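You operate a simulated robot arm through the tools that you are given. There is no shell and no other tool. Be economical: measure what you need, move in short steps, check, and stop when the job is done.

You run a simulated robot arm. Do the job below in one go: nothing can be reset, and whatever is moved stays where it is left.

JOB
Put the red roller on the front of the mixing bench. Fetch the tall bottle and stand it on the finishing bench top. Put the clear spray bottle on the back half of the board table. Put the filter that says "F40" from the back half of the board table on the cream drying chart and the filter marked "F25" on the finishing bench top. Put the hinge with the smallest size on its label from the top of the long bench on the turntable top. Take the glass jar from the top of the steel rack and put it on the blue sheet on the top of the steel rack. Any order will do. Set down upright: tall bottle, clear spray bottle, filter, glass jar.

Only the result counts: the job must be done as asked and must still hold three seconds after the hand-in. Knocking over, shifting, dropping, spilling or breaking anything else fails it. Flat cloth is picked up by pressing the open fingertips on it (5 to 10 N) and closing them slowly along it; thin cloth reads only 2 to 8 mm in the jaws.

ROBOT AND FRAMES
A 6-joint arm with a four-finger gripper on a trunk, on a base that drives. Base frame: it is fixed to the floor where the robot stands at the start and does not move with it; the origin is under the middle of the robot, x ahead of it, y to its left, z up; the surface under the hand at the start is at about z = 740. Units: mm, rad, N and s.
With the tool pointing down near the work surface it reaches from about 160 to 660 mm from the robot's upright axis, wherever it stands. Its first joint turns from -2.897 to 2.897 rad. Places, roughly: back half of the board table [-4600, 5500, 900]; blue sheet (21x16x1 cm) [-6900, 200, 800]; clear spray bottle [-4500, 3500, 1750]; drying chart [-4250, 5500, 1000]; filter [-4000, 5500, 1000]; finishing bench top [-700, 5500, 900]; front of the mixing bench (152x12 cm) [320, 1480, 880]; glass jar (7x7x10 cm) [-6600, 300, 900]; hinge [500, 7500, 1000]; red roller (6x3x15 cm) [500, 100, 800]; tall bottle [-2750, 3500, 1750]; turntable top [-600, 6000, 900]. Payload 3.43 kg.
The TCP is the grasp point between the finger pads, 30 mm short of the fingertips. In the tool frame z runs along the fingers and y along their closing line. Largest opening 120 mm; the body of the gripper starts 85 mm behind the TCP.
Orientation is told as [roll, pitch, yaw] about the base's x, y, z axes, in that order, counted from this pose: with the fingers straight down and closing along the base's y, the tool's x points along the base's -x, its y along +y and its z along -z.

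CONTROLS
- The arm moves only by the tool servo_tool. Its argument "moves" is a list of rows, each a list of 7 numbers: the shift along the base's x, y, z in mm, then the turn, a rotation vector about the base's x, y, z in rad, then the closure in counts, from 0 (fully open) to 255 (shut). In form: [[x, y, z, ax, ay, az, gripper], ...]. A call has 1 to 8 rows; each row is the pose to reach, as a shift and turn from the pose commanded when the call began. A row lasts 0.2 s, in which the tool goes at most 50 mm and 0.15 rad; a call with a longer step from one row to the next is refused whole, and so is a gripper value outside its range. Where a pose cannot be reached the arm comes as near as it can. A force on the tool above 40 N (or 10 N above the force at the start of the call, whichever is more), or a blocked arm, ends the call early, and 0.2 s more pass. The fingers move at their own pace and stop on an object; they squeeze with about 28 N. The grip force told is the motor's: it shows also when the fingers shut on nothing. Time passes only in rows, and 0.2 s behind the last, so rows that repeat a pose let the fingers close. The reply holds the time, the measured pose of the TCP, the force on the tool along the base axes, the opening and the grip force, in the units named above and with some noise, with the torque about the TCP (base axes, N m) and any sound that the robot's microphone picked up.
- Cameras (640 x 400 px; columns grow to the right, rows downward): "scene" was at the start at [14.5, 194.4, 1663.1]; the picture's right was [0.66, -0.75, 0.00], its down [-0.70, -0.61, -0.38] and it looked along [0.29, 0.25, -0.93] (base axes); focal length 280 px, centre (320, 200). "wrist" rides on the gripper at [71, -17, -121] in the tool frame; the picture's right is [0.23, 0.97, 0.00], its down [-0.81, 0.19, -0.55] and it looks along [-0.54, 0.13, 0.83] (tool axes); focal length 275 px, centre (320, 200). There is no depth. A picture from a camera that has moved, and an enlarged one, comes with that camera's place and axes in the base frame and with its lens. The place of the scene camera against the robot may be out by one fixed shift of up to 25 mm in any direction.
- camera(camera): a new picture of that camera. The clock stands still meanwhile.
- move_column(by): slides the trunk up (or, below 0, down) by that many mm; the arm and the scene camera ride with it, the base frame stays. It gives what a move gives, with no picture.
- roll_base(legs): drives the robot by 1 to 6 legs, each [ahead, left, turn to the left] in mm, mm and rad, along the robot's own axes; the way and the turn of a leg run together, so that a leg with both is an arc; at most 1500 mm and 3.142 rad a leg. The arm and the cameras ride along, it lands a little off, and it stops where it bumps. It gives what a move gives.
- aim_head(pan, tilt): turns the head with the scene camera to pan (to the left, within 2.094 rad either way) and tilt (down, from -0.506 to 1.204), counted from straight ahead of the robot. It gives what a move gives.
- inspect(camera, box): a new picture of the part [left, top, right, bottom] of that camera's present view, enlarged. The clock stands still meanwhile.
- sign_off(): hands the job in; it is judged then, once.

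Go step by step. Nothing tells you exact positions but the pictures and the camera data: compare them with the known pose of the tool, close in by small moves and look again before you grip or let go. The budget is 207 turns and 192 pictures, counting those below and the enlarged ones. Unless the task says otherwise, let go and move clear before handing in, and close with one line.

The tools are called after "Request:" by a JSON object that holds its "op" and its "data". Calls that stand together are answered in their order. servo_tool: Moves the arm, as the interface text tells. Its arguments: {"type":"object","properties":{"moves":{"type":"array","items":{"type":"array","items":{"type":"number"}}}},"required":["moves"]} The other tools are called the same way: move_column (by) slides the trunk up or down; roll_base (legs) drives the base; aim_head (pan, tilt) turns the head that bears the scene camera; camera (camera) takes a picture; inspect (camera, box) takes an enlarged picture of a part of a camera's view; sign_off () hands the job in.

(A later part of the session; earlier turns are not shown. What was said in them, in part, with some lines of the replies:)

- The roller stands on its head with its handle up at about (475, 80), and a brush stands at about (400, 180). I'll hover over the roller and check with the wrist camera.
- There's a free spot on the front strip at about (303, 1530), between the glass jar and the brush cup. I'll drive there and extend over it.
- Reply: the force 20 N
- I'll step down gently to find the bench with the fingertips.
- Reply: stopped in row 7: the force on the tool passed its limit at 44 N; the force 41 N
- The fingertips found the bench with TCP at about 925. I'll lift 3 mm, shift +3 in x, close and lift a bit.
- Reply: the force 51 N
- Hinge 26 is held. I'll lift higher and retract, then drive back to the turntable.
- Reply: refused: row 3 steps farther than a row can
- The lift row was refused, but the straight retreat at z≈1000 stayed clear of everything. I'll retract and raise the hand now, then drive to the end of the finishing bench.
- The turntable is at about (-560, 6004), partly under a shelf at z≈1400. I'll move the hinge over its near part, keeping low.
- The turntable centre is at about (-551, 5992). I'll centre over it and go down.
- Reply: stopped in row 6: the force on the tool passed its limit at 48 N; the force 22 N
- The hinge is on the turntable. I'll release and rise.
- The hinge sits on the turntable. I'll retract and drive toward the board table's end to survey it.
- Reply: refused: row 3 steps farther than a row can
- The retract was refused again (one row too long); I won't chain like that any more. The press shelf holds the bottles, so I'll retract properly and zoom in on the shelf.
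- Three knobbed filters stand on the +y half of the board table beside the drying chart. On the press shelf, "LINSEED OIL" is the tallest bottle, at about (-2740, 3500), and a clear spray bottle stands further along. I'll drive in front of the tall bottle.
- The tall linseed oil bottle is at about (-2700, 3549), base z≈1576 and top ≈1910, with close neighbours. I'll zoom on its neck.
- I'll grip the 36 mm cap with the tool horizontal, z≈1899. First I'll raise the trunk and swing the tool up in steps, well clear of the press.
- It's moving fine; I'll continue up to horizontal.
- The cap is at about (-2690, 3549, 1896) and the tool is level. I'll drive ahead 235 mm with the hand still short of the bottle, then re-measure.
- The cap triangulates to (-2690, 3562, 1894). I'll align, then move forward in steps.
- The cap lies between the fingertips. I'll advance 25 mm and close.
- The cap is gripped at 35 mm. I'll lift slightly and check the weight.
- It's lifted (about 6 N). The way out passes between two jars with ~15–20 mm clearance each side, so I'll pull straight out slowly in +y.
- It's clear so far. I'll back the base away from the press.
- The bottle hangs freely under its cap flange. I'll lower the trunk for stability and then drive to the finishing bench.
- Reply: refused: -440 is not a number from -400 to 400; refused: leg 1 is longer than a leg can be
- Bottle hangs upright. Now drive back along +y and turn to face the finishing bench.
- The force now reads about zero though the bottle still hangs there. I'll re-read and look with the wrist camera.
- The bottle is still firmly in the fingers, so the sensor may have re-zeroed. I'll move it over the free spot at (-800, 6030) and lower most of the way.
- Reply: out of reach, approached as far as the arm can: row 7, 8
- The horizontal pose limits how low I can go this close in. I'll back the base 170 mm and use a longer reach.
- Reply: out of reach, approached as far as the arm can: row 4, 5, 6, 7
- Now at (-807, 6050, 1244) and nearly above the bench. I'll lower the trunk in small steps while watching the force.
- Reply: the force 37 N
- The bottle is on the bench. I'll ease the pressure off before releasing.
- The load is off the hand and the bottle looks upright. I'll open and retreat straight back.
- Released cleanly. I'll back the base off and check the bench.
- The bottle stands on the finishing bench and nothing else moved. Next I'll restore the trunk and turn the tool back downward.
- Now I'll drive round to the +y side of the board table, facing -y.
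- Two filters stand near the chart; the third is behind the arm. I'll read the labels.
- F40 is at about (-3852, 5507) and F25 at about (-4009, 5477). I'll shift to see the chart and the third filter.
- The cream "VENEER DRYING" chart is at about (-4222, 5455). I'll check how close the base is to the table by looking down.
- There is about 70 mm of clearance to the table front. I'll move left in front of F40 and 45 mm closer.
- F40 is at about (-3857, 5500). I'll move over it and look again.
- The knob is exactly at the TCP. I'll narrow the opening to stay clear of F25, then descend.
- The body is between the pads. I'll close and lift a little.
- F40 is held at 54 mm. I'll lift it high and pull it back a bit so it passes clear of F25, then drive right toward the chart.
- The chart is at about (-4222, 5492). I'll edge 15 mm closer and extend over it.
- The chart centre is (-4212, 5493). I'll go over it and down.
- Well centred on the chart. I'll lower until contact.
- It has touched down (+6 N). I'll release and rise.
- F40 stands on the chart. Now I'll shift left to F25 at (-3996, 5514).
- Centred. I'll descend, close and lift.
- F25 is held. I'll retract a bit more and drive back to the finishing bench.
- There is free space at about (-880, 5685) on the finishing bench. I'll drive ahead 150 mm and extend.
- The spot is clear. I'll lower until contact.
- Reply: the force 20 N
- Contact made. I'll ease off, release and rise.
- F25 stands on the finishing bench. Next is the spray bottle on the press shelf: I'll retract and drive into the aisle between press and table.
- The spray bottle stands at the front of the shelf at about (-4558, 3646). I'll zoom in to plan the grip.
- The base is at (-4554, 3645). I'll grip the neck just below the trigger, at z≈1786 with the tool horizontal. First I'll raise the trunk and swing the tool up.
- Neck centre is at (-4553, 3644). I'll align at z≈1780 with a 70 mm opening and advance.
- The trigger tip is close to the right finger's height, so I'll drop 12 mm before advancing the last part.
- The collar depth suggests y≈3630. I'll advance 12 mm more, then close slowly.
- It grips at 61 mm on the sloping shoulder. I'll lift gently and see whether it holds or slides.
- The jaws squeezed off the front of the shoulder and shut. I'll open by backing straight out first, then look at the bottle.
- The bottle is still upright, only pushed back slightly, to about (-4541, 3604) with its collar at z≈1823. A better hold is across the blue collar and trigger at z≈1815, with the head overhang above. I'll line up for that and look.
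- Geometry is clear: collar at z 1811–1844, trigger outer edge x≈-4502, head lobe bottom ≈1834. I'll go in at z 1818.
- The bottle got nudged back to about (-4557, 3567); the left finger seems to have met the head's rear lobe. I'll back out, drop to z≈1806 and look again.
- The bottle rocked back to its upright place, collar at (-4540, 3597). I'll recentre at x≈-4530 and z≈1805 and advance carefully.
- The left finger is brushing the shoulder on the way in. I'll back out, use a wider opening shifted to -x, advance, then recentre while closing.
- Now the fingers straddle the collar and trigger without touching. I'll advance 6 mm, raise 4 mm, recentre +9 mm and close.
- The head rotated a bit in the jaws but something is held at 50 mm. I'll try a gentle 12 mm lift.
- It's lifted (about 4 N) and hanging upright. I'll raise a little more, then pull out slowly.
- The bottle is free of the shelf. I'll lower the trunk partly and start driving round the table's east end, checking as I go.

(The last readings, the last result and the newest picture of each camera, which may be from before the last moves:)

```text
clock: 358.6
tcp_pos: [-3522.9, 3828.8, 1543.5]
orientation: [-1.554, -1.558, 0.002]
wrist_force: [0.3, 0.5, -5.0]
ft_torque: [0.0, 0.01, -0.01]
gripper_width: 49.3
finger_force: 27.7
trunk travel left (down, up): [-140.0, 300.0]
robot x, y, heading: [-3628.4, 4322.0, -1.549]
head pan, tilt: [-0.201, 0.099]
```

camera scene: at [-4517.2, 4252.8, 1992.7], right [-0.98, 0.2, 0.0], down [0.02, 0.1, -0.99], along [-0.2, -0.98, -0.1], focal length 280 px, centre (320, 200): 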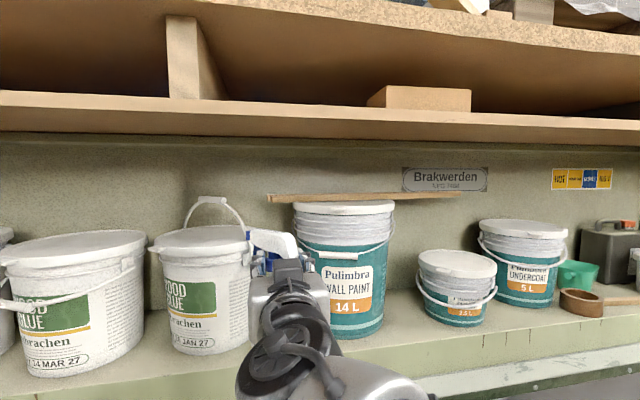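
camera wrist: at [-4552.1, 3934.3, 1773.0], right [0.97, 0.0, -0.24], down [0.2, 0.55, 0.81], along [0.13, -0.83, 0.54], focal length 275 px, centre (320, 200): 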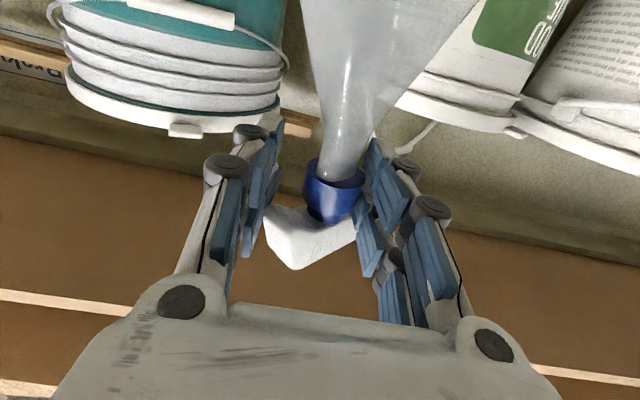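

Request:
{"op": "roll_base", "data": {"legs": [[0, 1000, -0.02], [0, 900, 0]]}}

Request:
{"op": "roll_base", "data": {"legs": [[-1100, 0, 0], [-1050, 0, 0]]}}

Request:
{"op": "camera", "data": {"camera": "wrist"}}

```text
clock: 368.2
tcp_pos: [-1606.6, 3857.7, 1544.1]
orientation: [-1.546, -1.558, -0.016]
wrist_force: [0.2, 0.5, -4.7]
ft_torque: [0.06, 0.01, -0.02]
gripper_width: 49.1
finger_force: 28.4
trunk travel left (down, up): [-140.0, 300.0]
robot x, y, heading: [-1709.5, 4348.7, -1.559]
head pan, tilt: [-0.201, 0.099]
```

```text
clock: 378.9
tcp_pos: [-1607.6, 6003.7, 1543.7]
orientation: [-1.542, -1.559, -0.035]
wrist_force: [-0.3, 0.3, -4.4]
ft_torque: [0.04, 0.0, 0.01]
gripper_width: 49.0
finger_force: 28.2
trunk travel left (down, up): [-140.0, 300.0]
robot x, y, heading: [-1702.6, 6497.9, -1.576]
head pan, tilt: [-0.201, 0.099]
```

```text
61 pictures are left
camera wrist: at [-1626.7, 6124.1, 1473.2], right [0.97, -0.01, -0.24], down [0.21, 0.55, 0.81], along [0.13, -0.83, 0.54], focal length 275 px, centre (320, 200)
```

wrist: 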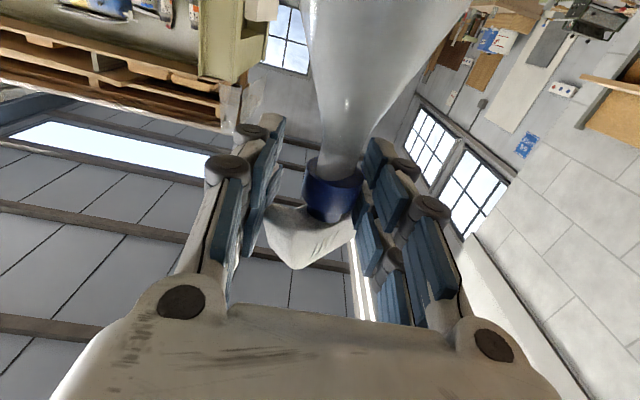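

The hold is stable. Before crossing to the table I'll test here in free space how low I can bring the horizontal hand.

Request:
{"op": "move_column", "data": {"by": -140}}

Request:
{"op": "servo_tool", "data": {"moves": [[0, -20, -40, 0, 0, 0, 255], [0, -40, -80, 0, 0, 0, 255], [0, -60, -120, 0, 0, 0, 255], [0, -80, -160, 0, 0, 0, 255], [0, -100, -200, 0, 0, 0, 255], [0, -115, -235, 0, 0, 0, 255], [0, -120, -265, 0, 0, 0, 255], [0, -120, -265, 0, 0, 0, 255]]}}

```text
clock: 380.5
tcp_pos: [-1608.1, 6001.3, 1403.1]
orientation: [-1.53, -1.558, -0.047]
wrist_force: [-0.3, 0.2, -4.2]
ft_torque: [0.09, -0.02, -0.02]
gripper_width: 48.5
finger_force: 28.1
trunk travel left (down, up): [0.0, 440.0]
robot x, y, heading: [-1705.6, 6495.2, -1.573]
head pan, tilt: [-0.201, 0.099]
```

```text
clock: 382.3
tcp_pos: [-1609.5, 5881.0, 1138.9]
orientation: [-1.554, -1.557, -0.022]
wrist_force: [-0.6, 0.1, -3.7]
ft_torque: [0.04, 0.03, -0.01]
gripper_width: 48.3
finger_force: 28.0
trunk travel left (down, up): [0.0, 440.0]
robot x, y, heading: [-1700.5, 6497.0, -1.571]
head pan, tilt: [-0.201, 0.099]
```

Reachable at z≈1139 with 614 mm reach. I'll raise again for travel and drive along the table's +y side.

Request:
{"op": "servo_tool", "data": {"moves": [[0, 10, 45, 0, 0, 0, 255], [0, 20, 90, 0, 0, 0, 255], [0, 30, 135, 0, 0, 0, 255], [0, 40, 180, 0, 0, 0, 255], [0, 50, 220, 0, 0, 0, 255]]}}

Request:
{"op": "roll_base", "data": {"legs": [[0, -1050, 0], [0, -1050, 0]]}}

```text
clock: 383.5
tcp_pos: [-1607.3, 5932.6, 1358.9]
orientation: [-1.425, -1.56, -0.153]
wrist_force: [0.1, -0.3, -4.3]
ft_torque: [0.06, 0.03, 0.03]
gripper_width: 46.7
finger_force: 27.5
trunk travel left (down, up): [0.0, 440.0]
robot x, y, heading: [-1701.0, 6499.7, -1.571]
head pan, tilt: [-0.201, 0.099]
```

```text
clock: 393.9
tcp_pos: [-3712.3, 5969.5, 1358.7]
orientation: [-1.487, -1.558, -0.105]
wrist_force: [-0.4, -0.5, -4.0]
ft_torque: [0.12, -0.02, 0.03]
gripper_width: 29.7
finger_force: 27.9
trunk travel left (down, up): [0.0, 440.0]
robot x, y, heading: [-3801.1, 6536.4, -1.592]
head pan, tilt: [-0.201, 0.099]
```

The grip width changed to 30 mm; I'll look at what is held now.

Request:
{"op": "camera", "data": {"camera": "wrist"}}

Request:
{"op": "aim_head", "data": {"pan": 0.1, "tilt": 0.6}}

Request:
{"op": "camera", "data": {"camera": "scene"}}

```text
60 pictures are left
camera wrist: at [-3728.0, 6091.8, 1288.3], right [0.97, -0.02, -0.24], down [0.21, 0.55, 0.81], along [0.12, -0.84, 0.54], focal length 275 px, centre (320, 200)
```

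wrist: 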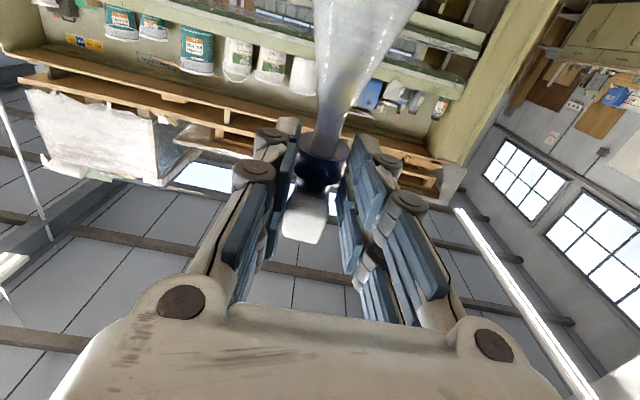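

```text
clock: 394.9
tcp_pos: [-3712.6, 5968.2, 1357.9]
orientation: [-1.464, -1.557, -0.128]
wrist_force: [0.0, 0.4, -4.1]
ft_torque: [0.11, 0.02, -0.03]
gripper_width: 29.7
finger_force: 27.6
trunk travel left (down, up): [0.0, 440.0]
robot x, y, heading: [-3798.8, 6536.8, -1.588]
head pan, tilt: [0.099, 0.6]
```

```text
59 pictures are left
camera scene: at [-3661.4, 6481.7, 1506.8], right [-1.0, -0.08, 0.0], down [-0.05, 0.56, -0.83], along [0.07, -0.82, -0.56], focal length 280 px, centre (320, 200)
```

scene: 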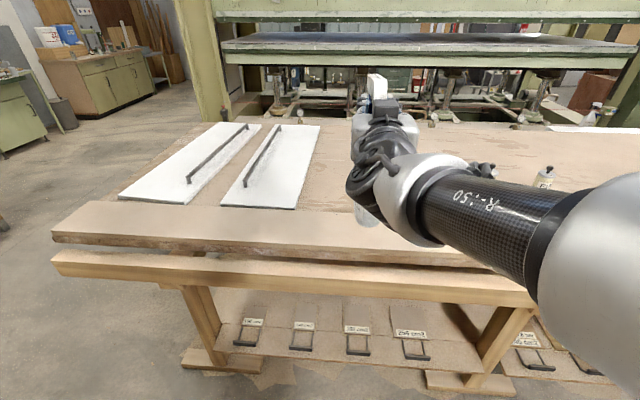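

The bottle has turned so the jaws now sit squarely on the collar, which is better. I'll continue to x≈-4700.

Request:
{"op": "roll_base", "data": {"legs": [[0, -985, 0.017]]}}

Request:
{"op": "aim_head", "data": {"pan": 0.2, "tilt": 0.8}}

Request:
{"op": "camera", "data": {"camera": "scene"}}

```text
clock: 400.0
tcp_pos: [-4686.9, 5984.2, 1358.3]
orientation: [-1.463, -1.559, -0.119]
wrist_force: [-0.5, -0.7, -3.3]
ft_torque: [0.08, 0.0, 0.01]
gripper_width: 23.6
finger_force: 28.2
trunk travel left (down, up): [0.0, 440.0]
robot x, y, heading: [-4781.0, 6552.8, -1.577]
head pan, tilt: [0.099, 0.6]
```

```text
clock: 400.7
tcp_pos: [-4688.0, 5983.3, 1358.3]
orientation: [-1.418, -1.557, -0.167]
wrist_force: [0.4, -1.1, -4.6]
ft_torque: [0.09, -0.03, 0.0]
gripper_width: 23.8
finger_force: 28.3
trunk travel left (down, up): [0.0, 440.0]
robot x, y, heading: [-4777.4, 6549.5, -1.578]
head pan, tilt: [0.201, 0.799]
```

```text
58 pictures are left
camera scene: at [-4633.8, 6505.0, 1489.9], right [-0.98, -0.19, 0.0], down [-0.14, 0.7, -0.7], along [0.13, -0.68, -0.72], focal length 280 px, centre (320, 200)
```

scene: 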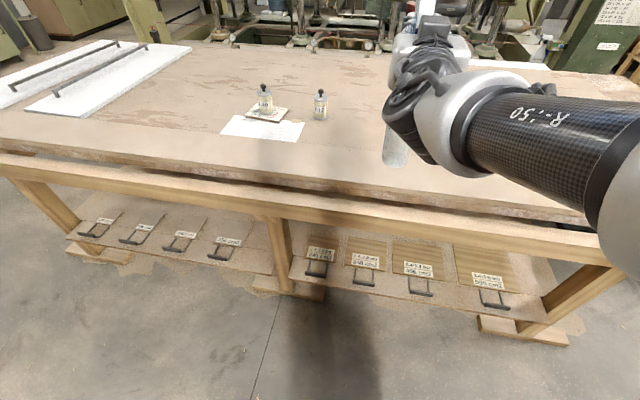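

Request:
{"op": "roll_base", "data": {"legs": [[300, 0, 0]]}}

Request:
{"op": "camera", "data": {"camera": "wrist"}}

Request:
{"op": "aim_head", "data": {"pan": 0.3, "tilt": 0.6}}

Request:
{"op": "camera", "data": {"camera": "scene"}}

```text
clock: 402.7
tcp_pos: [-4685.0, 5695.2, 1358.9]
orientation: [-1.394, -1.56, -0.184]
wrist_force: [-0.7, 0.2, -3.9]
ft_torque: [0.08, -0.02, -0.02]
gripper_width: 23.5
finger_force: 28.6
trunk travel left (down, up): [0.0, 440.0]
robot x, y, heading: [-4782.7, 6258.7, -1.577]
head pan, tilt: [0.201, 0.799]
```

```text
57 pictures are left
camera wrist: at [-4703.1, 5817.1, 1287.8], right [0.97, 0.0, -0.24], down [0.2, 0.55, 0.81], along [0.13, -0.84, 0.53], focal length 275 px, centre (320, 200)
```

wrist: 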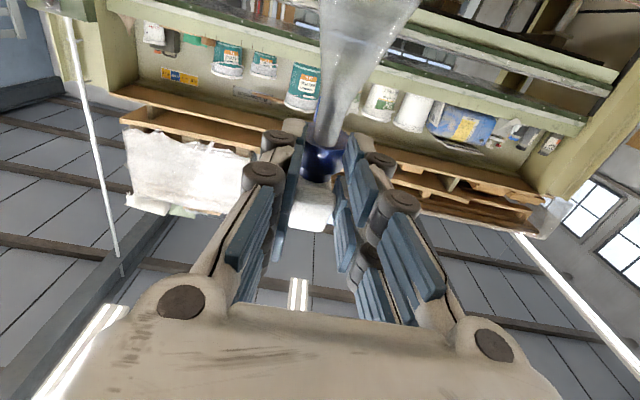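

```text
clock: 403.4
tcp_pos: [-4683.6, 5695.8, 1358.9]
orientation: [-1.383, -1.559, -0.193]
wrist_force: [0.1, 0.0, -4.4]
ft_torque: [0.12, -0.03, -0.03]
gripper_width: 23.5
finger_force: 28.5
trunk travel left (down, up): [0.0, 440.0]
robot x, y, heading: [-4782.3, 6261.2, -1.574]
head pan, tilt: [0.3, 0.6]
```

```text
56 pictures are left
camera scene: at [-4625.0, 6212.0, 1506.6], right [-0.96, -0.29, 0.0], down [-0.17, 0.54, -0.82], along [0.24, -0.79, -0.57], focal length 280 px, centre (320, 200)
```

scene: 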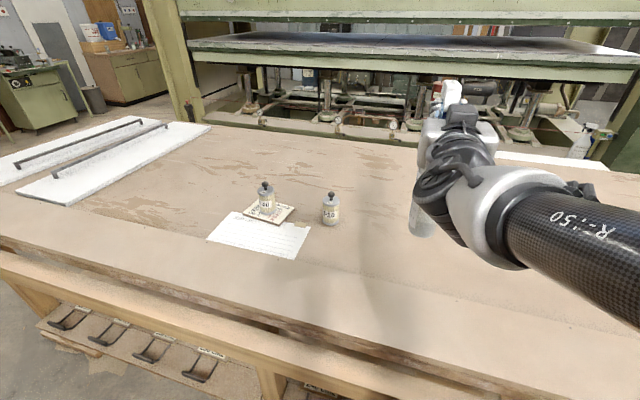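

The bottle hangs upright, though the collar is near the fingertips, so I'll set it down promptly: gently down to z≈1180 first.

Request:
{"op": "servo_tool", "data": {"moves": [[0, -6, -25, 0, 0, 0, 255], [0, -12, -50, 0, 0, 0, 255], [0, -18, -75, 0, 0, 0, 255], [0, -24, -100, 0, 0, 0, 255], [0, -30, -125, 0, 0, 0, 255], [0, -36, -150, 0, 0, 0, 255], [0, -42, -170, 0, 0, 0, 255], [0, -42, -178, 0, 0, 0, 255]]}}

Request:
{"op": "inspect", "data": {"camera": "scene", "box": [340, 100, 540, 280]}}

```text
clock: 405.2
tcp_pos: [-4684.3, 5656.0, 1179.2]
orientation: [-1.416, -1.56, -0.162]
wrist_force: [-0.7, 0.2, -5.3]
ft_torque: [0.09, -0.02, 0.02]
gripper_width: 23.8
finger_force: 27.8
trunk travel left (down, up): [0.0, 440.0]
robot x, y, heading: [-4779.7, 6262.3, -1.569]
head pan, tilt: [0.3, 0.6]
```

```text
2.22 times, centred on (440, 190) of scene
camera zoom: at [-4625.0, 6212.0, 1506.7], right [-0.96, -0.29, 0.0], down [-0.17, 0.54, -0.82], along [0.24, -0.79, -0.57], focal length 622 px, centre (53, 222)
```

zoom: 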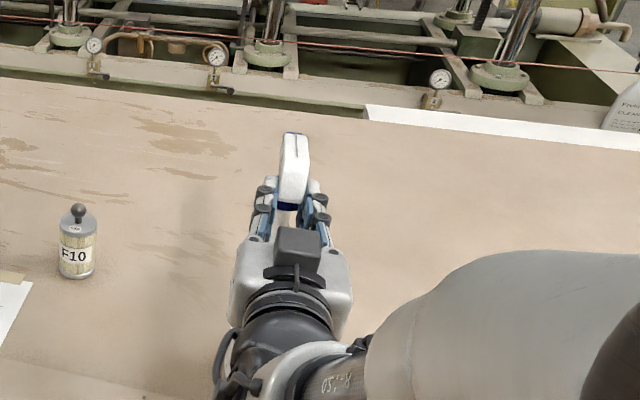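

Now I'll lower in 4 mm steps until contact.

Request:
{"op": "servo_tool", "data": {"moves": [[0, 0, -5, 0, 0, 0, 255], [0, 0, -10, 0, 0, 0, 255], [0, 0, -15, 0, 0, 0, 255], [0, 0, -20, 0, 0, 0, 255], [0, 0, -24, 0, 0, 0, 255], [0, 0, -28, 0, 0, 0, 255]]}}

```text
clock: 406.6
tcp_pos: [-4684.2, 5654.7, 1156.0]
orientation: [-2.133, -1.558, 0.556]
wrist_force: [0.3, 1.3, 9.0]
ft_torque: [-0.28, 0.03, -0.02]
gripper_width: 23.6
finger_force: 27.6
trunk travel left (down, up): [0.0, 440.0]
robot x, y, heading: [-4781.4, 6260.6, -1.574]
head pan, tilt: [0.3, 0.6]
```

It's on the table. I'll relieve the push and open slowly, then back straight out.

Request:
{"op": "servo_tool", "data": {"moves": [[0, 0, 3, 0, 0, 0, 255], [0, 0, 3, 0, 0, 0, 255]]}}

Request:
{"op": "servo_tool", "data": {"moves": [[0, 0, 0, 0, 0, 0, 225], [0, 0, 0, 0, 0, 0, 200], [0, 0, 0, 0, 0, 0, 150], [0, 0, 0, 0, 0, 0, 90], [0, 0, 0, 0, 0, 0, 60], [0, 0, 0, 0, 0, 0, 60]]}}

Request:
{"op": "camera", "data": {"camera": "wrist"}}

Request:
{"op": "inspect", "data": {"camera": "scene", "box": [340, 100, 540, 280]}}

```text
clock: 407.2
tcp_pos: [-4684.0, 5654.9, 1155.9]
orientation: [-1.518, -1.559, -0.056]
wrist_force: [-0.4, -2.6, 2.7]
ft_torque: [-0.81, -0.07, 0.0]
gripper_width: 23.6
finger_force: 27.8
trunk travel left (down, up): [0.0, 440.0]
robot x, y, heading: [-4779.4, 6263.4, -1.573]
head pan, tilt: [0.3, 0.6]
```

```text
clock: 408.6
tcp_pos: [-4684.8, 5656.2, 1155.6]
orientation: [-1.464, -1.559, -0.11]
wrist_force: [-0.2, 0.6, 0.1]
ft_torque: [0.0, -0.02, 0.01]
gripper_width: 90.7
finger_force: 0.1
trunk travel left (down, up): [0.0, 440.0]
robot x, y, heading: [-4782.3, 6258.3, -1.575]
head pan, tilt: [0.3, 0.6]
```

```text
54 pictures are left
camera wrist: at [-4703.3, 5776.8, 1084.6], right [0.97, -0.01, -0.24], down [0.2, 0.55, 0.81], along [0.13, -0.83, 0.54], focal length 275 px, centre (320, 200)
```

wrist: 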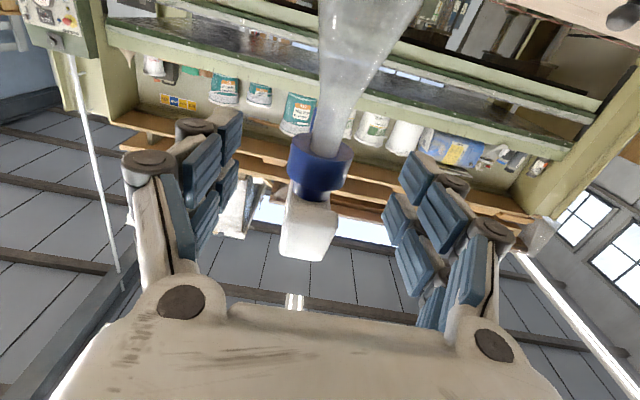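

```text
2.22 times, centred on (440, 190) of scene
camera zoom: at [-4625.1, 6212.4, 1506.7], right [-0.96, -0.29, 0.0], down [-0.17, 0.54, -0.83], along [0.24, -0.79, -0.56], focal length 622 px, centre (53, 222)
```

zoom: 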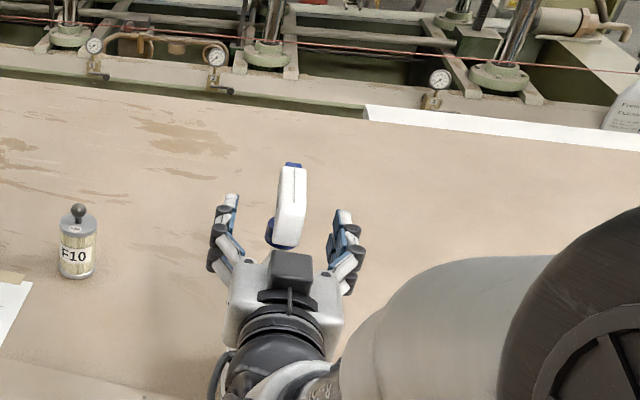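

Released and standing. I'll back the base out straight and verify.

Request:
{"op": "roll_base", "data": {"legs": [[-300, 0, 0]]}}

Request:
{"op": "camera", "data": {"camera": "scene"}}

```text
clock: 410.7
tcp_pos: [-4688.5, 5948.9, 1155.1]
orientation: [-1.488, -1.56, -0.098]
wrist_force: [0.2, 0.2, -0.5]
ft_torque: [-0.02, 0.01, 0.02]
gripper_width: 91.6
finger_force: 0.1
trunk travel left (down, up): [0.0, 440.0]
robot x, y, heading: [-4778.0, 6551.2, -1.583]
head pan, tilt: [0.3, 0.6]
```

```text
52 pictures are left
camera scene: at [-4623.6, 6505.0, 1506.8], right [-0.96, -0.28, 0.0], down [-0.16, 0.54, -0.83], along [0.23, -0.79, -0.56], focal length 280 px, centre (320, 200)
```

scene: 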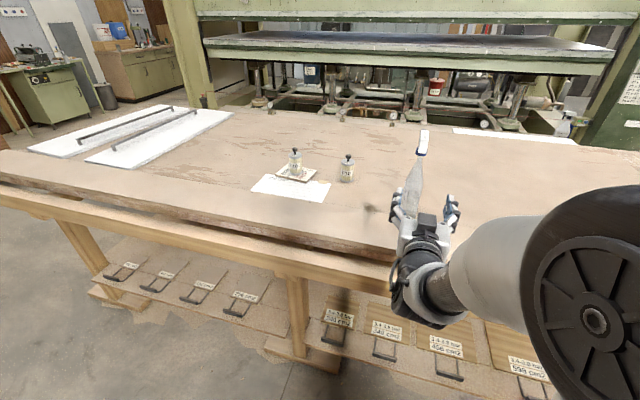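

The bottle appears to stand; its base is hidden by the hand. I'll raise the trunk and fold the tool back down, then look again.

Request:
{"op": "move_column", "data": {"by": 200}}

Request:
{"op": "servo_tool", "data": {"moves": [[0, 20, -15, 0.131, 0, 0, 0], [0, 40, -30, 0.262, 0, 0, 0], [0, 60, -45, 0.393, 0, 0, 0], [0, 80, -60, 0.524, 0, 0, 0], [0, 100, -80, 0.655, 0, 0, 0], [0, 120, -100, 0.786, 0, 0, 0], [0, 140, -120, 0.917, 0, 0, 0], [0, 160, -140, 1.048, 0, 0, 0]]}}

Request:
{"op": "servo_tool", "data": {"moves": [[0, 25, -20, 0.131, 0, 0, 0], [0, 50, -40, 0.262, 0, 0, 0], [0, 75, -60, 0.393, 0, 0, 0], [0, 100, -80, 0.51, 0, 0, 0], [0, 110, -105, 0.51, 0, 0, 0]]}}

Request:
{"op": "camera", "data": {"camera": "scene"}}

```text
clock: 412.8
tcp_pos: [-4688.2, 5947.8, 1355.4]
orientation: [-1.44, -1.558, -0.144]
wrist_force: [0.2, -0.6, 0.4]
ft_torque: [-0.01, 0.0, -0.01]
gripper_width: 91.9
finger_force: 0.1
trunk travel left (down, up): [-200.0, 240.0]
robot x, y, heading: [-4784.7, 6555.1, -1.583]
head pan, tilt: [0.3, 0.6]
```

```text
clock: 414.6
tcp_pos: [-4688.1, 6107.4, 1217.6]
orientation: [-0.02, -0.52, -1.556]
wrist_force: [0.0, -0.1, 0.0]
ft_torque: [0.03, 0.02, -0.04]
gripper_width: 119.9
finger_force: 0.0
trunk travel left (down, up): [-200.0, 240.0]
robot x, y, heading: [-4781.5, 6550.3, -1.582]
head pan, tilt: [0.3, 0.6]
```

```text
clock: 415.8
tcp_pos: [-4689.4, 6218.7, 1112.2]
orientation: [-0.016, -0.01, -1.56]
wrist_force: [0.4, -0.5, 0.2]
ft_torque: [-0.01, -0.01, 0.0]
gripper_width: 119.9
finger_force: 0.0
trunk travel left (down, up): [-200.0, 240.0]
robot x, y, heading: [-4780.1, 6555.7, -1.583]
head pan, tilt: [0.3, 0.6]
```

```text
51 pictures are left
camera scene: at [-4623.3, 6504.3, 1706.7], right [-0.96, -0.28, 0.0], down [-0.16, 0.54, -0.82], along [0.23, -0.79, -0.57], focal length 280 px, centre (320, 200)
```

scene: 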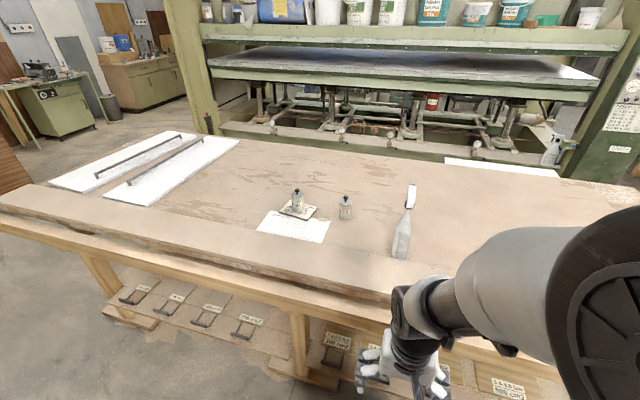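

The spray bottle stands on the back half of the table. Last is the jar on the steel rack at (-6600, 300). I'll look west and see whether there's a passage.

Request:
{"op": "aim_head", "data": {"pan": -1.1, "tilt": 0.3}}

Request:
{"op": "camera", "data": {"camera": "scene"}}

```text
clock: 417.4
tcp_pos: [-4689.0, 6219.3, 1111.2]
orientation: [-0.015, -0.01, -1.559]
wrist_force: [-0.4, 0.0, 0.4]
ft_torque: [0.01, 0.02, -0.01]
gripper_width: 119.8
finger_force: 0.1
trunk travel left (down, up): [-200.0, 240.0]
robot x, y, heading: [-4781.6, 6557.1, -1.586]
head pan, tilt: [-1.1, 0.3]
```

```text
50 pictures are left
camera scene: at [-4732.4, 6547.8, 1734.2], right [-0.44, 0.9, 0.0], down [0.27, 0.13, -0.96], along [-0.86, -0.42, -0.3], focal length 280 px, centre (320, 200)
```

scene: 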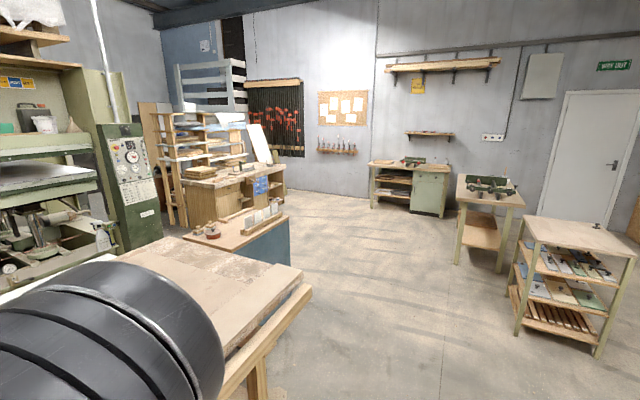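

The west side looks cluttered, so I'll take the known route: east end, then down to the south aisle.

Request:
{"op": "roll_base", "data": {"legs": [[0, 1500, 0.015], [0, 1500, 0], [0, 330, 0]]}}

```text
clock: 433.7
tcp_pos: [-1327.5, 6268.6, 1112.4]
orientation: [-0.015, -0.01, -1.525]
wrist_force: [0.7, 0.5, -0.2]
ft_torque: [-0.03, 0.03, 0.0]
gripper_width: 119.6
finger_force: 0.1
trunk travel left (down, up): [-200.0, 240.0]
robot x, y, heading: [-1434.4, 6602.2, -1.546]
head pan, tilt: [-1.1, 0.3]
```

Request:
{"op": "roll_base", "data": {"legs": [[1500, 0, -0.025], [1500, 0, 0], [1500, 0, 0]]}}

Request:
{"op": "aim_head", "data": {"pan": -1.4, "tilt": 0.1}}

Request:
{"op": "camera", "data": {"camera": "scene"}}

```text
clock: 455.2
tcp_pos: [-1431.8, 1748.2, 1112.5]
orientation: [-0.016, -0.01, -1.572]
wrist_force: [-0.3, 0.0, -0.4]
ft_torque: [-0.01, 0.0, 0.01]
gripper_width: 120.0
finger_force: 0.1
trunk travel left (down, up): [-200.0, 240.0]
robot x, y, heading: [-1519.9, 2085.7, -1.594]
head pan, tilt: [-1.1, 0.3]
```

```text
clock: 456.1
tcp_pos: [-1430.7, 1749.0, 1111.6]
orientation: [-0.016, -0.01, -1.573]
wrist_force: [-0.1, -0.4, 0.5]
ft_torque: [0.0, 0.0, 0.01]
gripper_width: 120.0
finger_force: 0.1
trunk travel left (down, up): [-200.0, 240.0]
robot x, y, heading: [-1518.3, 2086.4, -1.594]
head pan, tilt: [-1.4, 0.099]
```

```text
49 pictures are left
camera scene: at [-1477.4, 2105.9, 1752.8], right [-0.15, 0.99, 0.0], down [0.1, 0.01, -0.99], along [-0.98, -0.15, -0.1], focal length 280 px, centre (320, 200)
```

scene: 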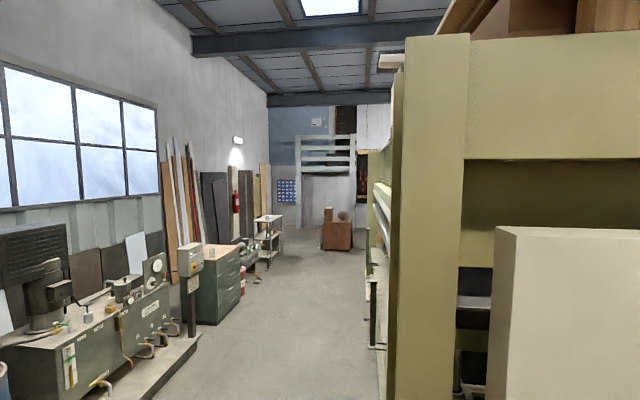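

The aisle to the steel rack (about -6700, 250) is clear. I'll move to y≈1300 and strafe right along it.

Request:
{"op": "roll_base", "data": {"legs": [[780, 0, 0.02], [0, -1500, 0], [0, -1500, 0]]}}

Request:
{"op": "aim_head", "data": {"pan": -1.0, "tilt": 0.2}}

Request:
{"op": "camera", "data": {"camera": "scene"}}

```text
clock: 474.3
tcp_pos: [-4431.0, 971.5, 1112.2]
orientation: [-0.016, -0.01, -1.527]
wrist_force: [-0.8, -0.2, -0.4]
ft_torque: [-0.01, -0.05, 0.03]
gripper_width: 120.2
finger_force: 0.1
trunk travel left (down, up): [-200.0, 240.0]
robot x, y, heading: [-4533.9, 1304.9, -1.554]
head pan, tilt: [-1.4, 0.099]
```

```text
clock: 475.2
tcp_pos: [-4429.8, 972.7, 1111.1]
orientation: [-0.015, -0.011, -1.528]
wrist_force: [-0.3, 0.4, 0.4]
ft_torque: [-0.01, 0.02, 0.01]
gripper_width: 120.0
finger_force: 0.0
trunk travel left (down, up): [-200.0, 240.0]
robot x, y, heading: [-4531.7, 1306.7, -1.547]
head pan, tilt: [-1.0, 0.201]
```

```text
48 pictures are left
camera scene: at [-4478.4, 1292.1, 1743.5], right [-0.56, 0.83, 0.0], down [0.17, 0.11, -0.98], along [-0.81, -0.55, -0.2], focal length 280 px, centre (320, 200)
```

scene: 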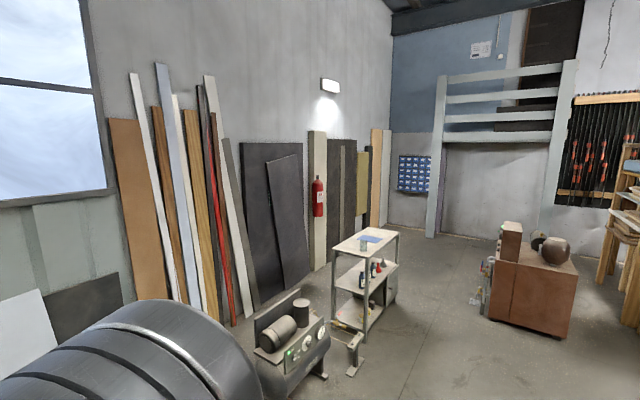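

The rack top spans about x -7150…-6430, y 130…425, with the jar and blue sheet on top. I'll strafe in front of it.

Request:
{"op": "roll_base", "data": {"legs": [[0, -1100, -0.024], [0, -1080, 0]]}}

Request:
{"op": "aim_head", "data": {"pan": 0.1, "tilt": 0.6}}

Request:
{"op": "camera", "data": {"camera": "scene"}}

```text
clock: 486.2
tcp_pos: [-6666.6, 933.8, 1110.7]
orientation: [-0.013, -0.012, -1.548]
wrist_force: [-0.4, 0.4, 0.2]
ft_torque: [0.0, -0.02, -0.01]
gripper_width: 120.5
finger_force: 0.1
trunk travel left (down, up): [-200.0, 240.0]
robot x, y, heading: [-6760.9, 1266.5, -1.572]
head pan, tilt: [-1.0, 0.201]
```

```text
clock: 487.5
tcp_pos: [-6665.7, 935.4, 1112.4]
orientation: [-0.016, -0.01, -1.549]
wrist_force: [0.3, -0.1, 0.2]
ft_torque: [-0.02, -0.03, 0.02]
gripper_width: 120.1
finger_force: 0.0
trunk travel left (down, up): [-200.0, 240.0]
robot x, y, heading: [-6763.9, 1269.7, -1.574]
head pan, tilt: [0.099, 0.6]
```

```text
47 pictures are left
camera scene: at [-6621.8, 1217.7, 1706.8], right [-1.0, -0.1, 0.0], down [-0.06, 0.56, -0.83], along [0.08, -0.82, -0.56], focal length 280 px, centre (320, 200)
```

scene: 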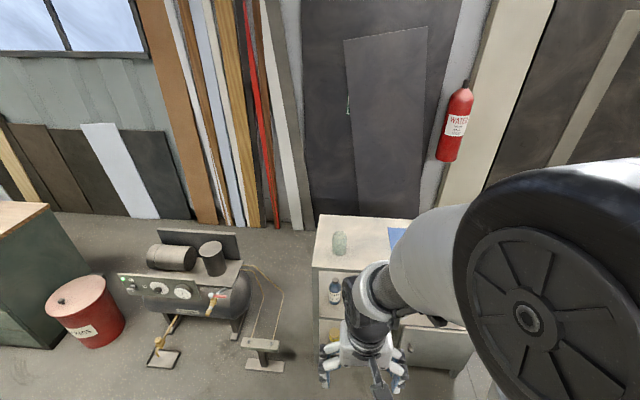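

The jar is at about (-6620, 350) and the sheet lies to its right. I'll move in closer.

Request:
{"op": "roll_base", "data": {"legs": [[500, -20, 0]]}}

Request:
{"op": "camera", "data": {"camera": "wrist"}}

Request:
{"op": "aim_head", "data": {"pan": 0.1, "tilt": 0.9}}

Request:
{"op": "camera", "data": {"camera": "scene"}}

```text
clock: 490.5
tcp_pos: [-6685.9, 427.1, 1111.2]
orientation: [-0.016, -0.01, -1.545]
wrist_force: [1.5, -0.2, 0.6]
ft_torque: [0.0, 0.01, -0.01]
gripper_width: 120.0
finger_force: 0.0
trunk travel left (down, up): [-200.0, 240.0]
robot x, y, heading: [-6783.1, 755.9, -1.567]
head pan, tilt: [0.099, 0.6]
```

```text
46 pictures are left
camera wrist: at [-6704.3, 499.4, 1231.9], right [0.97, 0.25, -0.02], down [0.22, -0.8, 0.56], along [0.13, -0.54, -0.83], focal length 275 px, centre (320, 200)
```

wrist: 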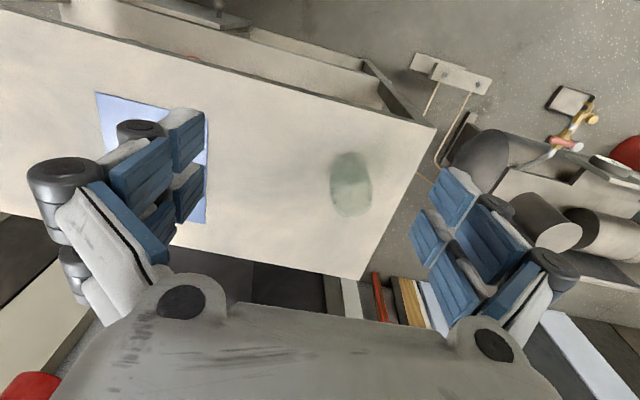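

```text
clock: 491.3
tcp_pos: [-6685.2, 426.4, 1112.9]
orientation: [-0.015, -0.011, -1.544]
wrist_force: [0.7, 0.2, 0.1]
ft_torque: [0.01, 0.03, 0.0]
gripper_width: 119.9
finger_force: 0.0
trunk travel left (down, up): [-200.0, 240.0]
robot x, y, heading: [-6782.1, 761.0, -1.574]
head pan, tilt: [0.099, 0.901]
```

```text
45 pictures are left
camera scene: at [-6643.2, 722.8, 1682.0], right [-0.99, -0.1, 0.0], down [-0.08, 0.78, -0.62], along [0.06, -0.62, -0.78], focal length 280 px, centre (320, 200)
```

scene: 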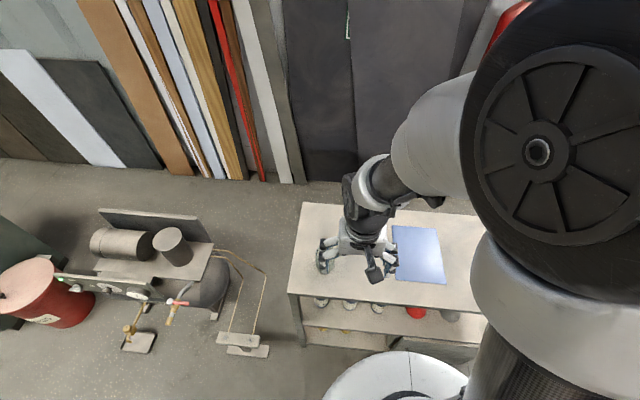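

The jar is at about (-6610, 302). I'll straighten the tool and hover over it.

Request:
{"op": "servo_tool", "data": {"moves": [[18, -30, 0, 0.005, -0.007, 0, 60], [37, -60, 0, 0.011, -0.015, 0, 60], [56, -90, 0, 0.011, -0.015, 0, 60], [74, -121, -20, 0.011, -0.015, 0, 60], [74, -121, -40, 0.011, -0.015, 0, 60], [74, -121, -40, 0.011, -0.015, 0, 60]]}}

Request:
{"op": "camera", "data": {"camera": "wrist"}}

Request:
{"op": "camera", "data": {"camera": "scene"}}

```text
clock: 492.7
tcp_pos: [-6613.1, 304.9, 1072.2]
orientation: [0.0, 0.0, -1.544]
wrist_force: [-0.3, 0.4, -0.4]
ft_torque: [0.0, -0.01, 0.01]
gripper_width: 92.1
finger_force: 0.1
trunk travel left (down, up): [-200.0, 240.0]
robot x, y, heading: [-6782.7, 760.0, -1.571]
head pan, tilt: [0.099, 0.901]
```

```text
44 pictures are left
camera wrist: at [-6632.2, 377.1, 1193.9], right [0.97, 0.25, 0.0], down [0.21, -0.81, 0.55], along [0.14, -0.54, -0.83], focal length 275 px, centre (320, 200)
```

wrist: 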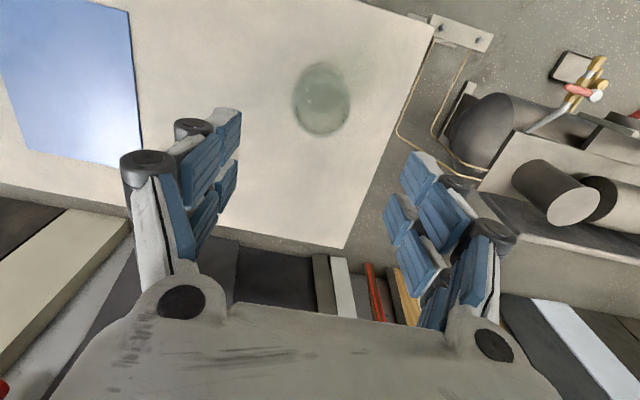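

```text
43 pictures are left
camera scene: at [-6643.1, 722.7, 1681.9], right [-0.99, -0.1, 0.0], down [-0.08, 0.78, -0.62], along [0.06, -0.62, -0.78], focal length 280 px, centre (320, 200)
```

scene: 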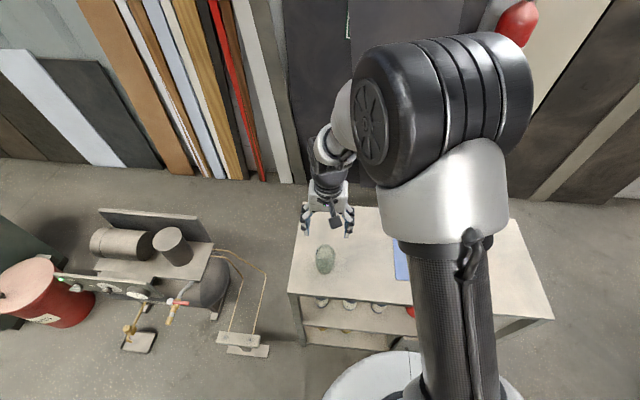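

The jar is exactly below the TCP at (-6611, 304), centre z≈874. I'll descend partway and check.

Request:
{"op": "servo_tool", "data": {"moves": [[2, 0, -40, 0, 0, 0, 50], [2, 0, -80, 0, 0, 0, 50], [2, 0, -115, 0, 0, 0, 50], [2, 0, -130, 0, 0, 0, 50], [2, 0, -130, 0, 0, 0, 50]]}}

Request:
{"op": "camera", "data": {"camera": "wrist"}}

Request:
{"op": "inspect", "data": {"camera": "scene", "box": [280, 160, 420, 300]}}

```text
clock: 493.9
tcp_pos: [-6609.0, 304.9, 942.4]
orientation: [0.0, -0.001, -1.544]
wrist_force: [0.4, -0.3, 0.7]
ft_torque: [-0.01, 0.01, -0.01]
gripper_width: 96.3
finger_force: 0.1
trunk travel left (down, up): [-200.0, 240.0]
robot x, y, heading: [-6783.3, 762.7, -1.571]
head pan, tilt: [0.099, 0.901]
```

```text
42 pictures are left
camera wrist: at [-6628.7, 376.9, 1063.0], right [0.97, 0.26, 0.0], down [0.21, -0.81, 0.55], along [0.14, -0.54, -0.83], focal length 275 px, centre (320, 200)
```

wrist: 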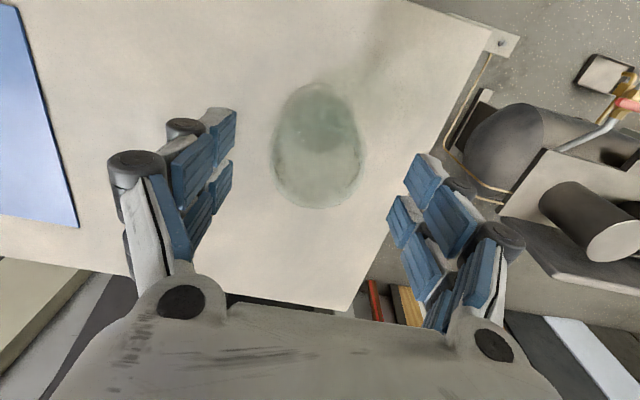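

```text
2.86 times, centred on (350, 230) of scene
camera zoom: at [-6643.1, 722.9, 1682.0], right [-0.99, -0.1, 0.0], down [-0.08, 0.78, -0.62], along [0.06, -0.62, -0.78], focal length 800 px, centre (234, 114)
```

zoom: 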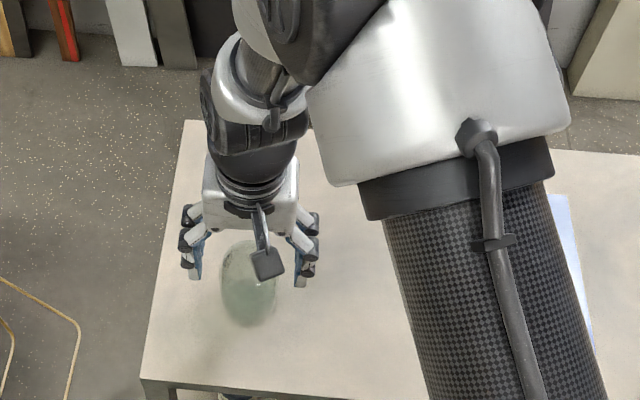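

Request:
{"op": "servo_tool", "data": {"moves": [[-1, 1, -20, 0, 0, 0, 50], [-1, 1, -40, 0, 0, 0, 50], [-1, 1, -58, 0, 0, 0, 50], [-1, 1, -58, 0, 0, 0, 50]]}}

Request:
{"op": "camera", "data": {"camera": "wrist"}}

```text
clock: 494.9
tcp_pos: [-6608.5, 306.0, 884.2]
orientation: [0.0, -0.003, -1.545]
wrist_force: [0.7, -0.6, -0.6]
ft_torque: [0.03, 0.01, 0.02]
gripper_width: 96.6
finger_force: 0.1
trunk travel left (down, up): [-200.0, 240.0]
robot x, y, heading: [-6779.5, 757.4, -1.573]
head pan, tilt: [0.099, 0.901]
```

```text
40 pictures are left
camera wrist: at [-6629.3, 378.3, 1004.4], right [0.97, 0.26, 0.0], down [0.21, -0.81, 0.55], along [0.14, -0.54, -0.83], focal length 275 px, centre (320, 200)
```

wrist: 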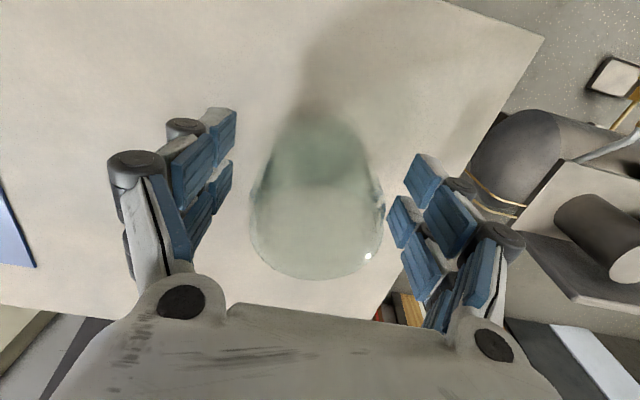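

The jar is centred. I'll close and lift.

Request:
{"op": "servo_tool", "data": {"moves": [[0, 0, 0, 0, 0, 0, 80], [0, 0, 0, 0, 0, 0, 110], [0, 0, 0, 0, 0, 0, 160], [0, 0, 0, 0, 0, 0, 255], [0, 0, 0, 0, 0, 0, 255], [0, 0, 8, 0, 0, 0, 255], [0, 0, 25, 0, 0, 0, 255], [0, 0, 60, 0, 0, 0, 255]]}}

Request:
{"op": "camera", "data": {"camera": "wrist"}}

```text
clock: 496.7
tcp_pos: [-6612.0, 307.8, 944.9]
orientation: [0.0, 0.0, -1.545]
wrist_force: [0.3, -0.3, -1.5]
ft_torque: [-0.02, 0.0, 0.0]
gripper_width: 65.4
finger_force: 27.9
trunk travel left (down, up): [-200.0, 240.0]
robot x, y, heading: [-6779.5, 757.3, -1.567]
head pan, tilt: [0.099, 0.901]
```

```text
39 pictures are left
camera wrist: at [-6631.2, 379.6, 1064.9], right [0.97, 0.25, 0.0], down [0.21, -0.81, 0.55], along [0.14, -0.53, -0.83], focal length 275 px, centre (320, 200)
```

wrist: 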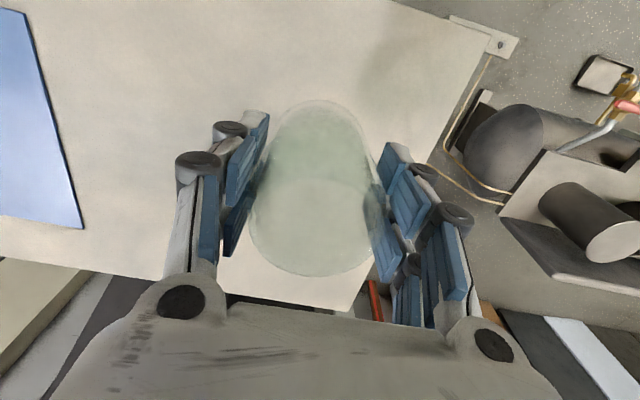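

The jar is held. The blue sheet spans about x -6996…-6840, y 130…335. I'll carry the jar over its centre (-6918, 235).

Request:
{"op": "servo_tool", "data": {"moves": [[-15, -5, 25, 0, 0, 0, 255], [-55, -15, 40, 0, 0, 0, 255], [-98, -25, 40, 0, 0, 0, 255], [-140, -35, 40, 0, 0, 0, 255], [-182, -45, 40, 0, 0, 0, 255], [-224, -55, 40, 0, 0, 0, 255], [-266, -65, 40, 0, 0, 0, 255], [-306, -73, 40, 0, 0, 0, 255]]}}

Request:
{"op": "camera", "data": {"camera": "wrist"}}

Request:
{"op": "camera", "data": {"camera": "scene"}}

```text
clock: 498.5
tcp_pos: [-6921.1, 233.8, 987.2]
orientation: [0.002, -0.001, -1.544]
wrist_force: [-0.2, -0.6, -1.2]
ft_torque: [0.03, -0.02, -0.01]
gripper_width: 65.0
finger_force: 28.2
trunk travel left (down, up): [-200.0, 240.0]
robot x, y, heading: [-6785.5, 760.7, -1.571]
head pan, tilt: [0.099, 0.901]
```

```text
38 pictures are left
camera wrist: at [-6941.1, 305.6, 1107.6], right [0.97, 0.26, 0.0], down [0.21, -0.81, 0.55], along [0.14, -0.53, -0.83], focal length 275 px, centre (320, 200)
```

wrist: 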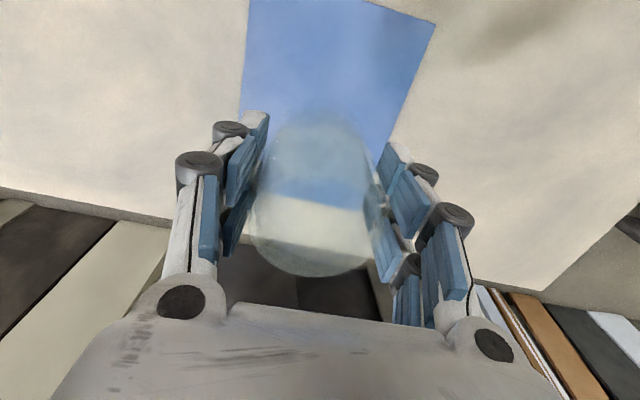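

```text
37 pictures are left
camera scene: at [-6644.4, 722.6, 1682.0], right [-0.99, -0.1, 0.0], down [-0.08, 0.78, -0.62], along [0.06, -0.62, -0.78], focal length 280 px, centre (320, 200)
```

scene: 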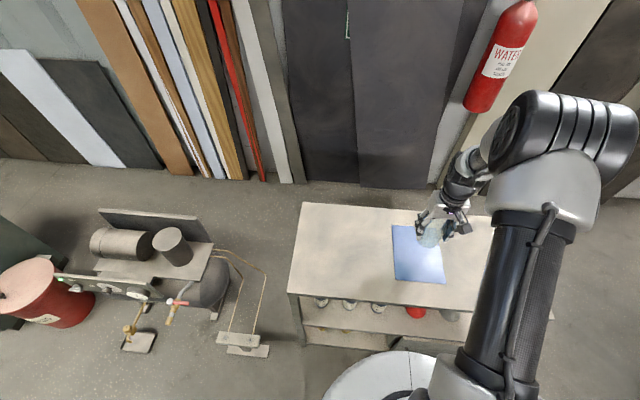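

The jar is centred over the sheet. I'll lower it gently.

Request:
{"op": "servo_tool", "data": {"moves": [[0, -3, -35, 0, 0, 0, 255], [0, -3, -65, 0, 0, 0, 255], [0, -3, -80, 0, 0, 0, 255], [0, -3, -86, 0, 0, 0, 255], [0, -3, -90, 0, 0, 0, 255], [0, -3, -94, 0, 0, 0, 255]]}}

```text
clock: 499.9
tcp_pos: [-6918.2, 230.0, 889.1]
orientation: [0.0, 0.0, -1.545]
wrist_force: [-0.2, 0.4, -0.8]
ft_torque: [0.03, 0.01, -0.02]
gripper_width: 65.2
finger_force: 28.0
trunk travel left (down, up): [-200.0, 240.0]
robot x, y, heading: [-6782.1, 757.3, -1.565]
head pan, tilt: [0.099, 0.901]
```

Request:
{"op": "servo_tool", "data": {"moves": [[0, 0, -3, 0, 0, 0, 255], [0, 0, -6, 0, 0, 0, 255], [0, 0, -8, 0, 0, 0, 255]]}}

```text
clock: 500.7
tcp_pos: [-6918.2, 230.9, 882.3]
orientation: [-0.001, -0.008, -1.543]
wrist_force: [1.2, 0.0, 16.7]
ft_torque: [-0.16, -0.01, 0.06]
gripper_width: 65.4
finger_force: 28.4
trunk travel left (down, up): [-200.0, 240.0]
robot x, y, heading: [-6779.7, 761.3, -1.571]
head pan, tilt: [0.099, 0.901]
```

Contact. I'll ease off, open and rise.

Request:
{"op": "servo_tool", "data": {"moves": [[0, 0, 1.5, 0, 0, 0, 255], [0, 0, 1.5, 0, 0, 0, 110], [0, 0, 1.5, 0, 0, 0, 70], [0, 0, 1.5, 0, 0, 0, 50], [0, 0, 1.5, 0, 0, 0, 50], [0, 0, 30, 0, 0, 0, 50], [0, 0, 75, 0, 0, 0, 50], [0, 0, 120, 0, 0, 0, 50]]}}

Request:
{"op": "servo_tool", "data": {"moves": [[0, 20, 40, 0, 0, 0, 50], [0, 60, 60, 0, 0, 0, 50], [0, 100, 70, 0, 0, 0, 50], [0, 140, 75, 0, 0, 0, 0]]}}

Request:
{"op": "camera", "data": {"camera": "wrist"}}

Request:
{"op": "camera", "data": {"camera": "scene"}}

```text
clock: 502.5
tcp_pos: [-6916.1, 232.4, 1002.8]
orientation: [0.001, 0.0, -1.544]
wrist_force: [0.1, -0.2, 0.6]
ft_torque: [-0.04, 0.02, 0.04]
gripper_width: 96.7
finger_force: 0.4
trunk travel left (down, up): [-200.0, 240.0]
robot x, y, heading: [-6780.9, 763.9, -1.573]
head pan, tilt: [0.099, 0.901]
```

```text
clock: 503.5
tcp_pos: [-6917.1, 373.7, 1078.9]
orientation: [0.0, -0.001, -1.547]
wrist_force: [-0.5, 0.3, 0.1]
ft_torque: [-0.05, -0.01, -0.01]
gripper_width: 118.5
finger_force: 0.1
trunk travel left (down, up): [-200.0, 240.0]
robot x, y, heading: [-6781.3, 758.2, -1.571]
head pan, tilt: [0.099, 0.901]
```

```text
36 pictures are left
camera wrist: at [-6937.3, 445.8, 1198.2], right [0.97, 0.26, 0.0], down [0.21, -0.8, 0.55], along [0.14, -0.54, -0.83], focal length 275 px, centre (320, 200)
```

wrist: 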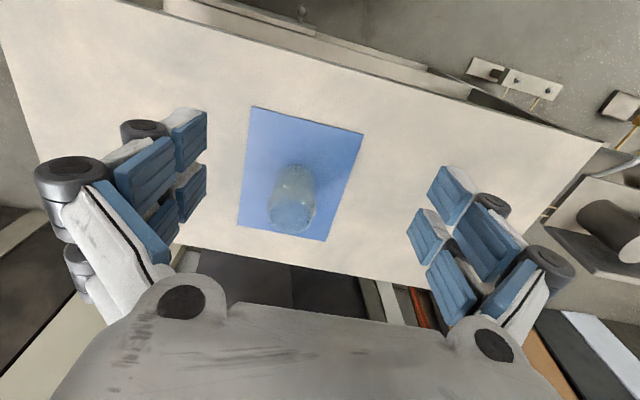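

```text
35 pictures are left
camera scene: at [-6643.2, 724.1, 1682.0], right [-0.99, -0.1, 0.0], down [-0.08, 0.78, -0.62], along [0.06, -0.62, -0.78], focal length 280 px, centre (320, 200)
```

scene: 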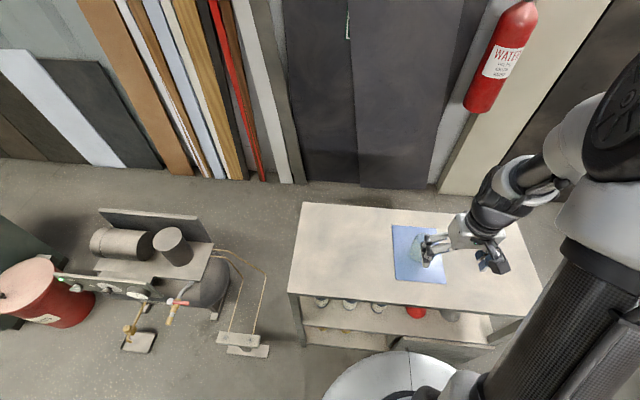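

The jar stands on the blue sheet. I'll back the robot clear and hand in.

Request:
{"op": "roll_base", "data": {"legs": [[-400, 0, 0]]}}

Request:
{"op": "camera", "data": {"camera": "scene"}}

```text
clock: 506.0
tcp_pos: [-6918.0, 770.0, 1077.9]
orientation: [0.001, -0.001, -1.545]
wrist_force: [-0.5, 0.2, -0.2]
ft_torque: [-0.03, 0.01, 0.0]
gripper_width: 120.0
finger_force: 0.1
trunk travel left (down, up): [-200.0, 240.0]
robot x, y, heading: [-6779.6, 1158.9, -1.57]
head pan, tilt: [0.099, 0.901]
```

```text
34 pictures are left
camera scene: at [-6643.8, 1119.7, 1682.0], right [-0.99, -0.1, 0.0], down [-0.08, 0.78, -0.62], along [0.06, -0.62, -0.78], focal length 280 px, centre (320, 200)
```

scene: 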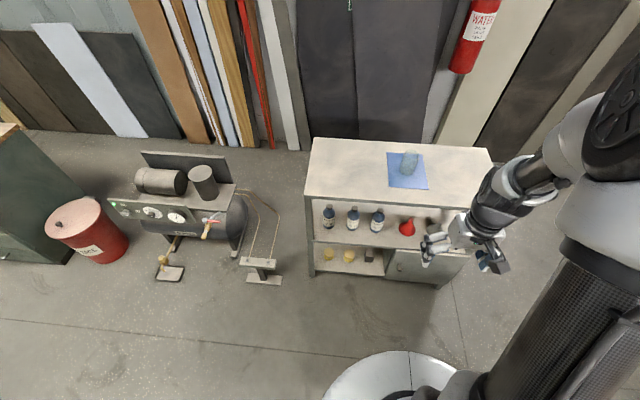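

The jar stands upright on the blue sheet and the robot is clear. Everything else was seen in place, so I'm handing in.

Request:
{"op": "sign_off", "data": {}}

```text
The job is handed in.
```

All seven placements are done and handed in: the roller, tall bottle, spray bottle, F40, F25, hinge "26" and glass jar. Pictures showed each one in its place after release, with nothing visibly knocked over or shifted.
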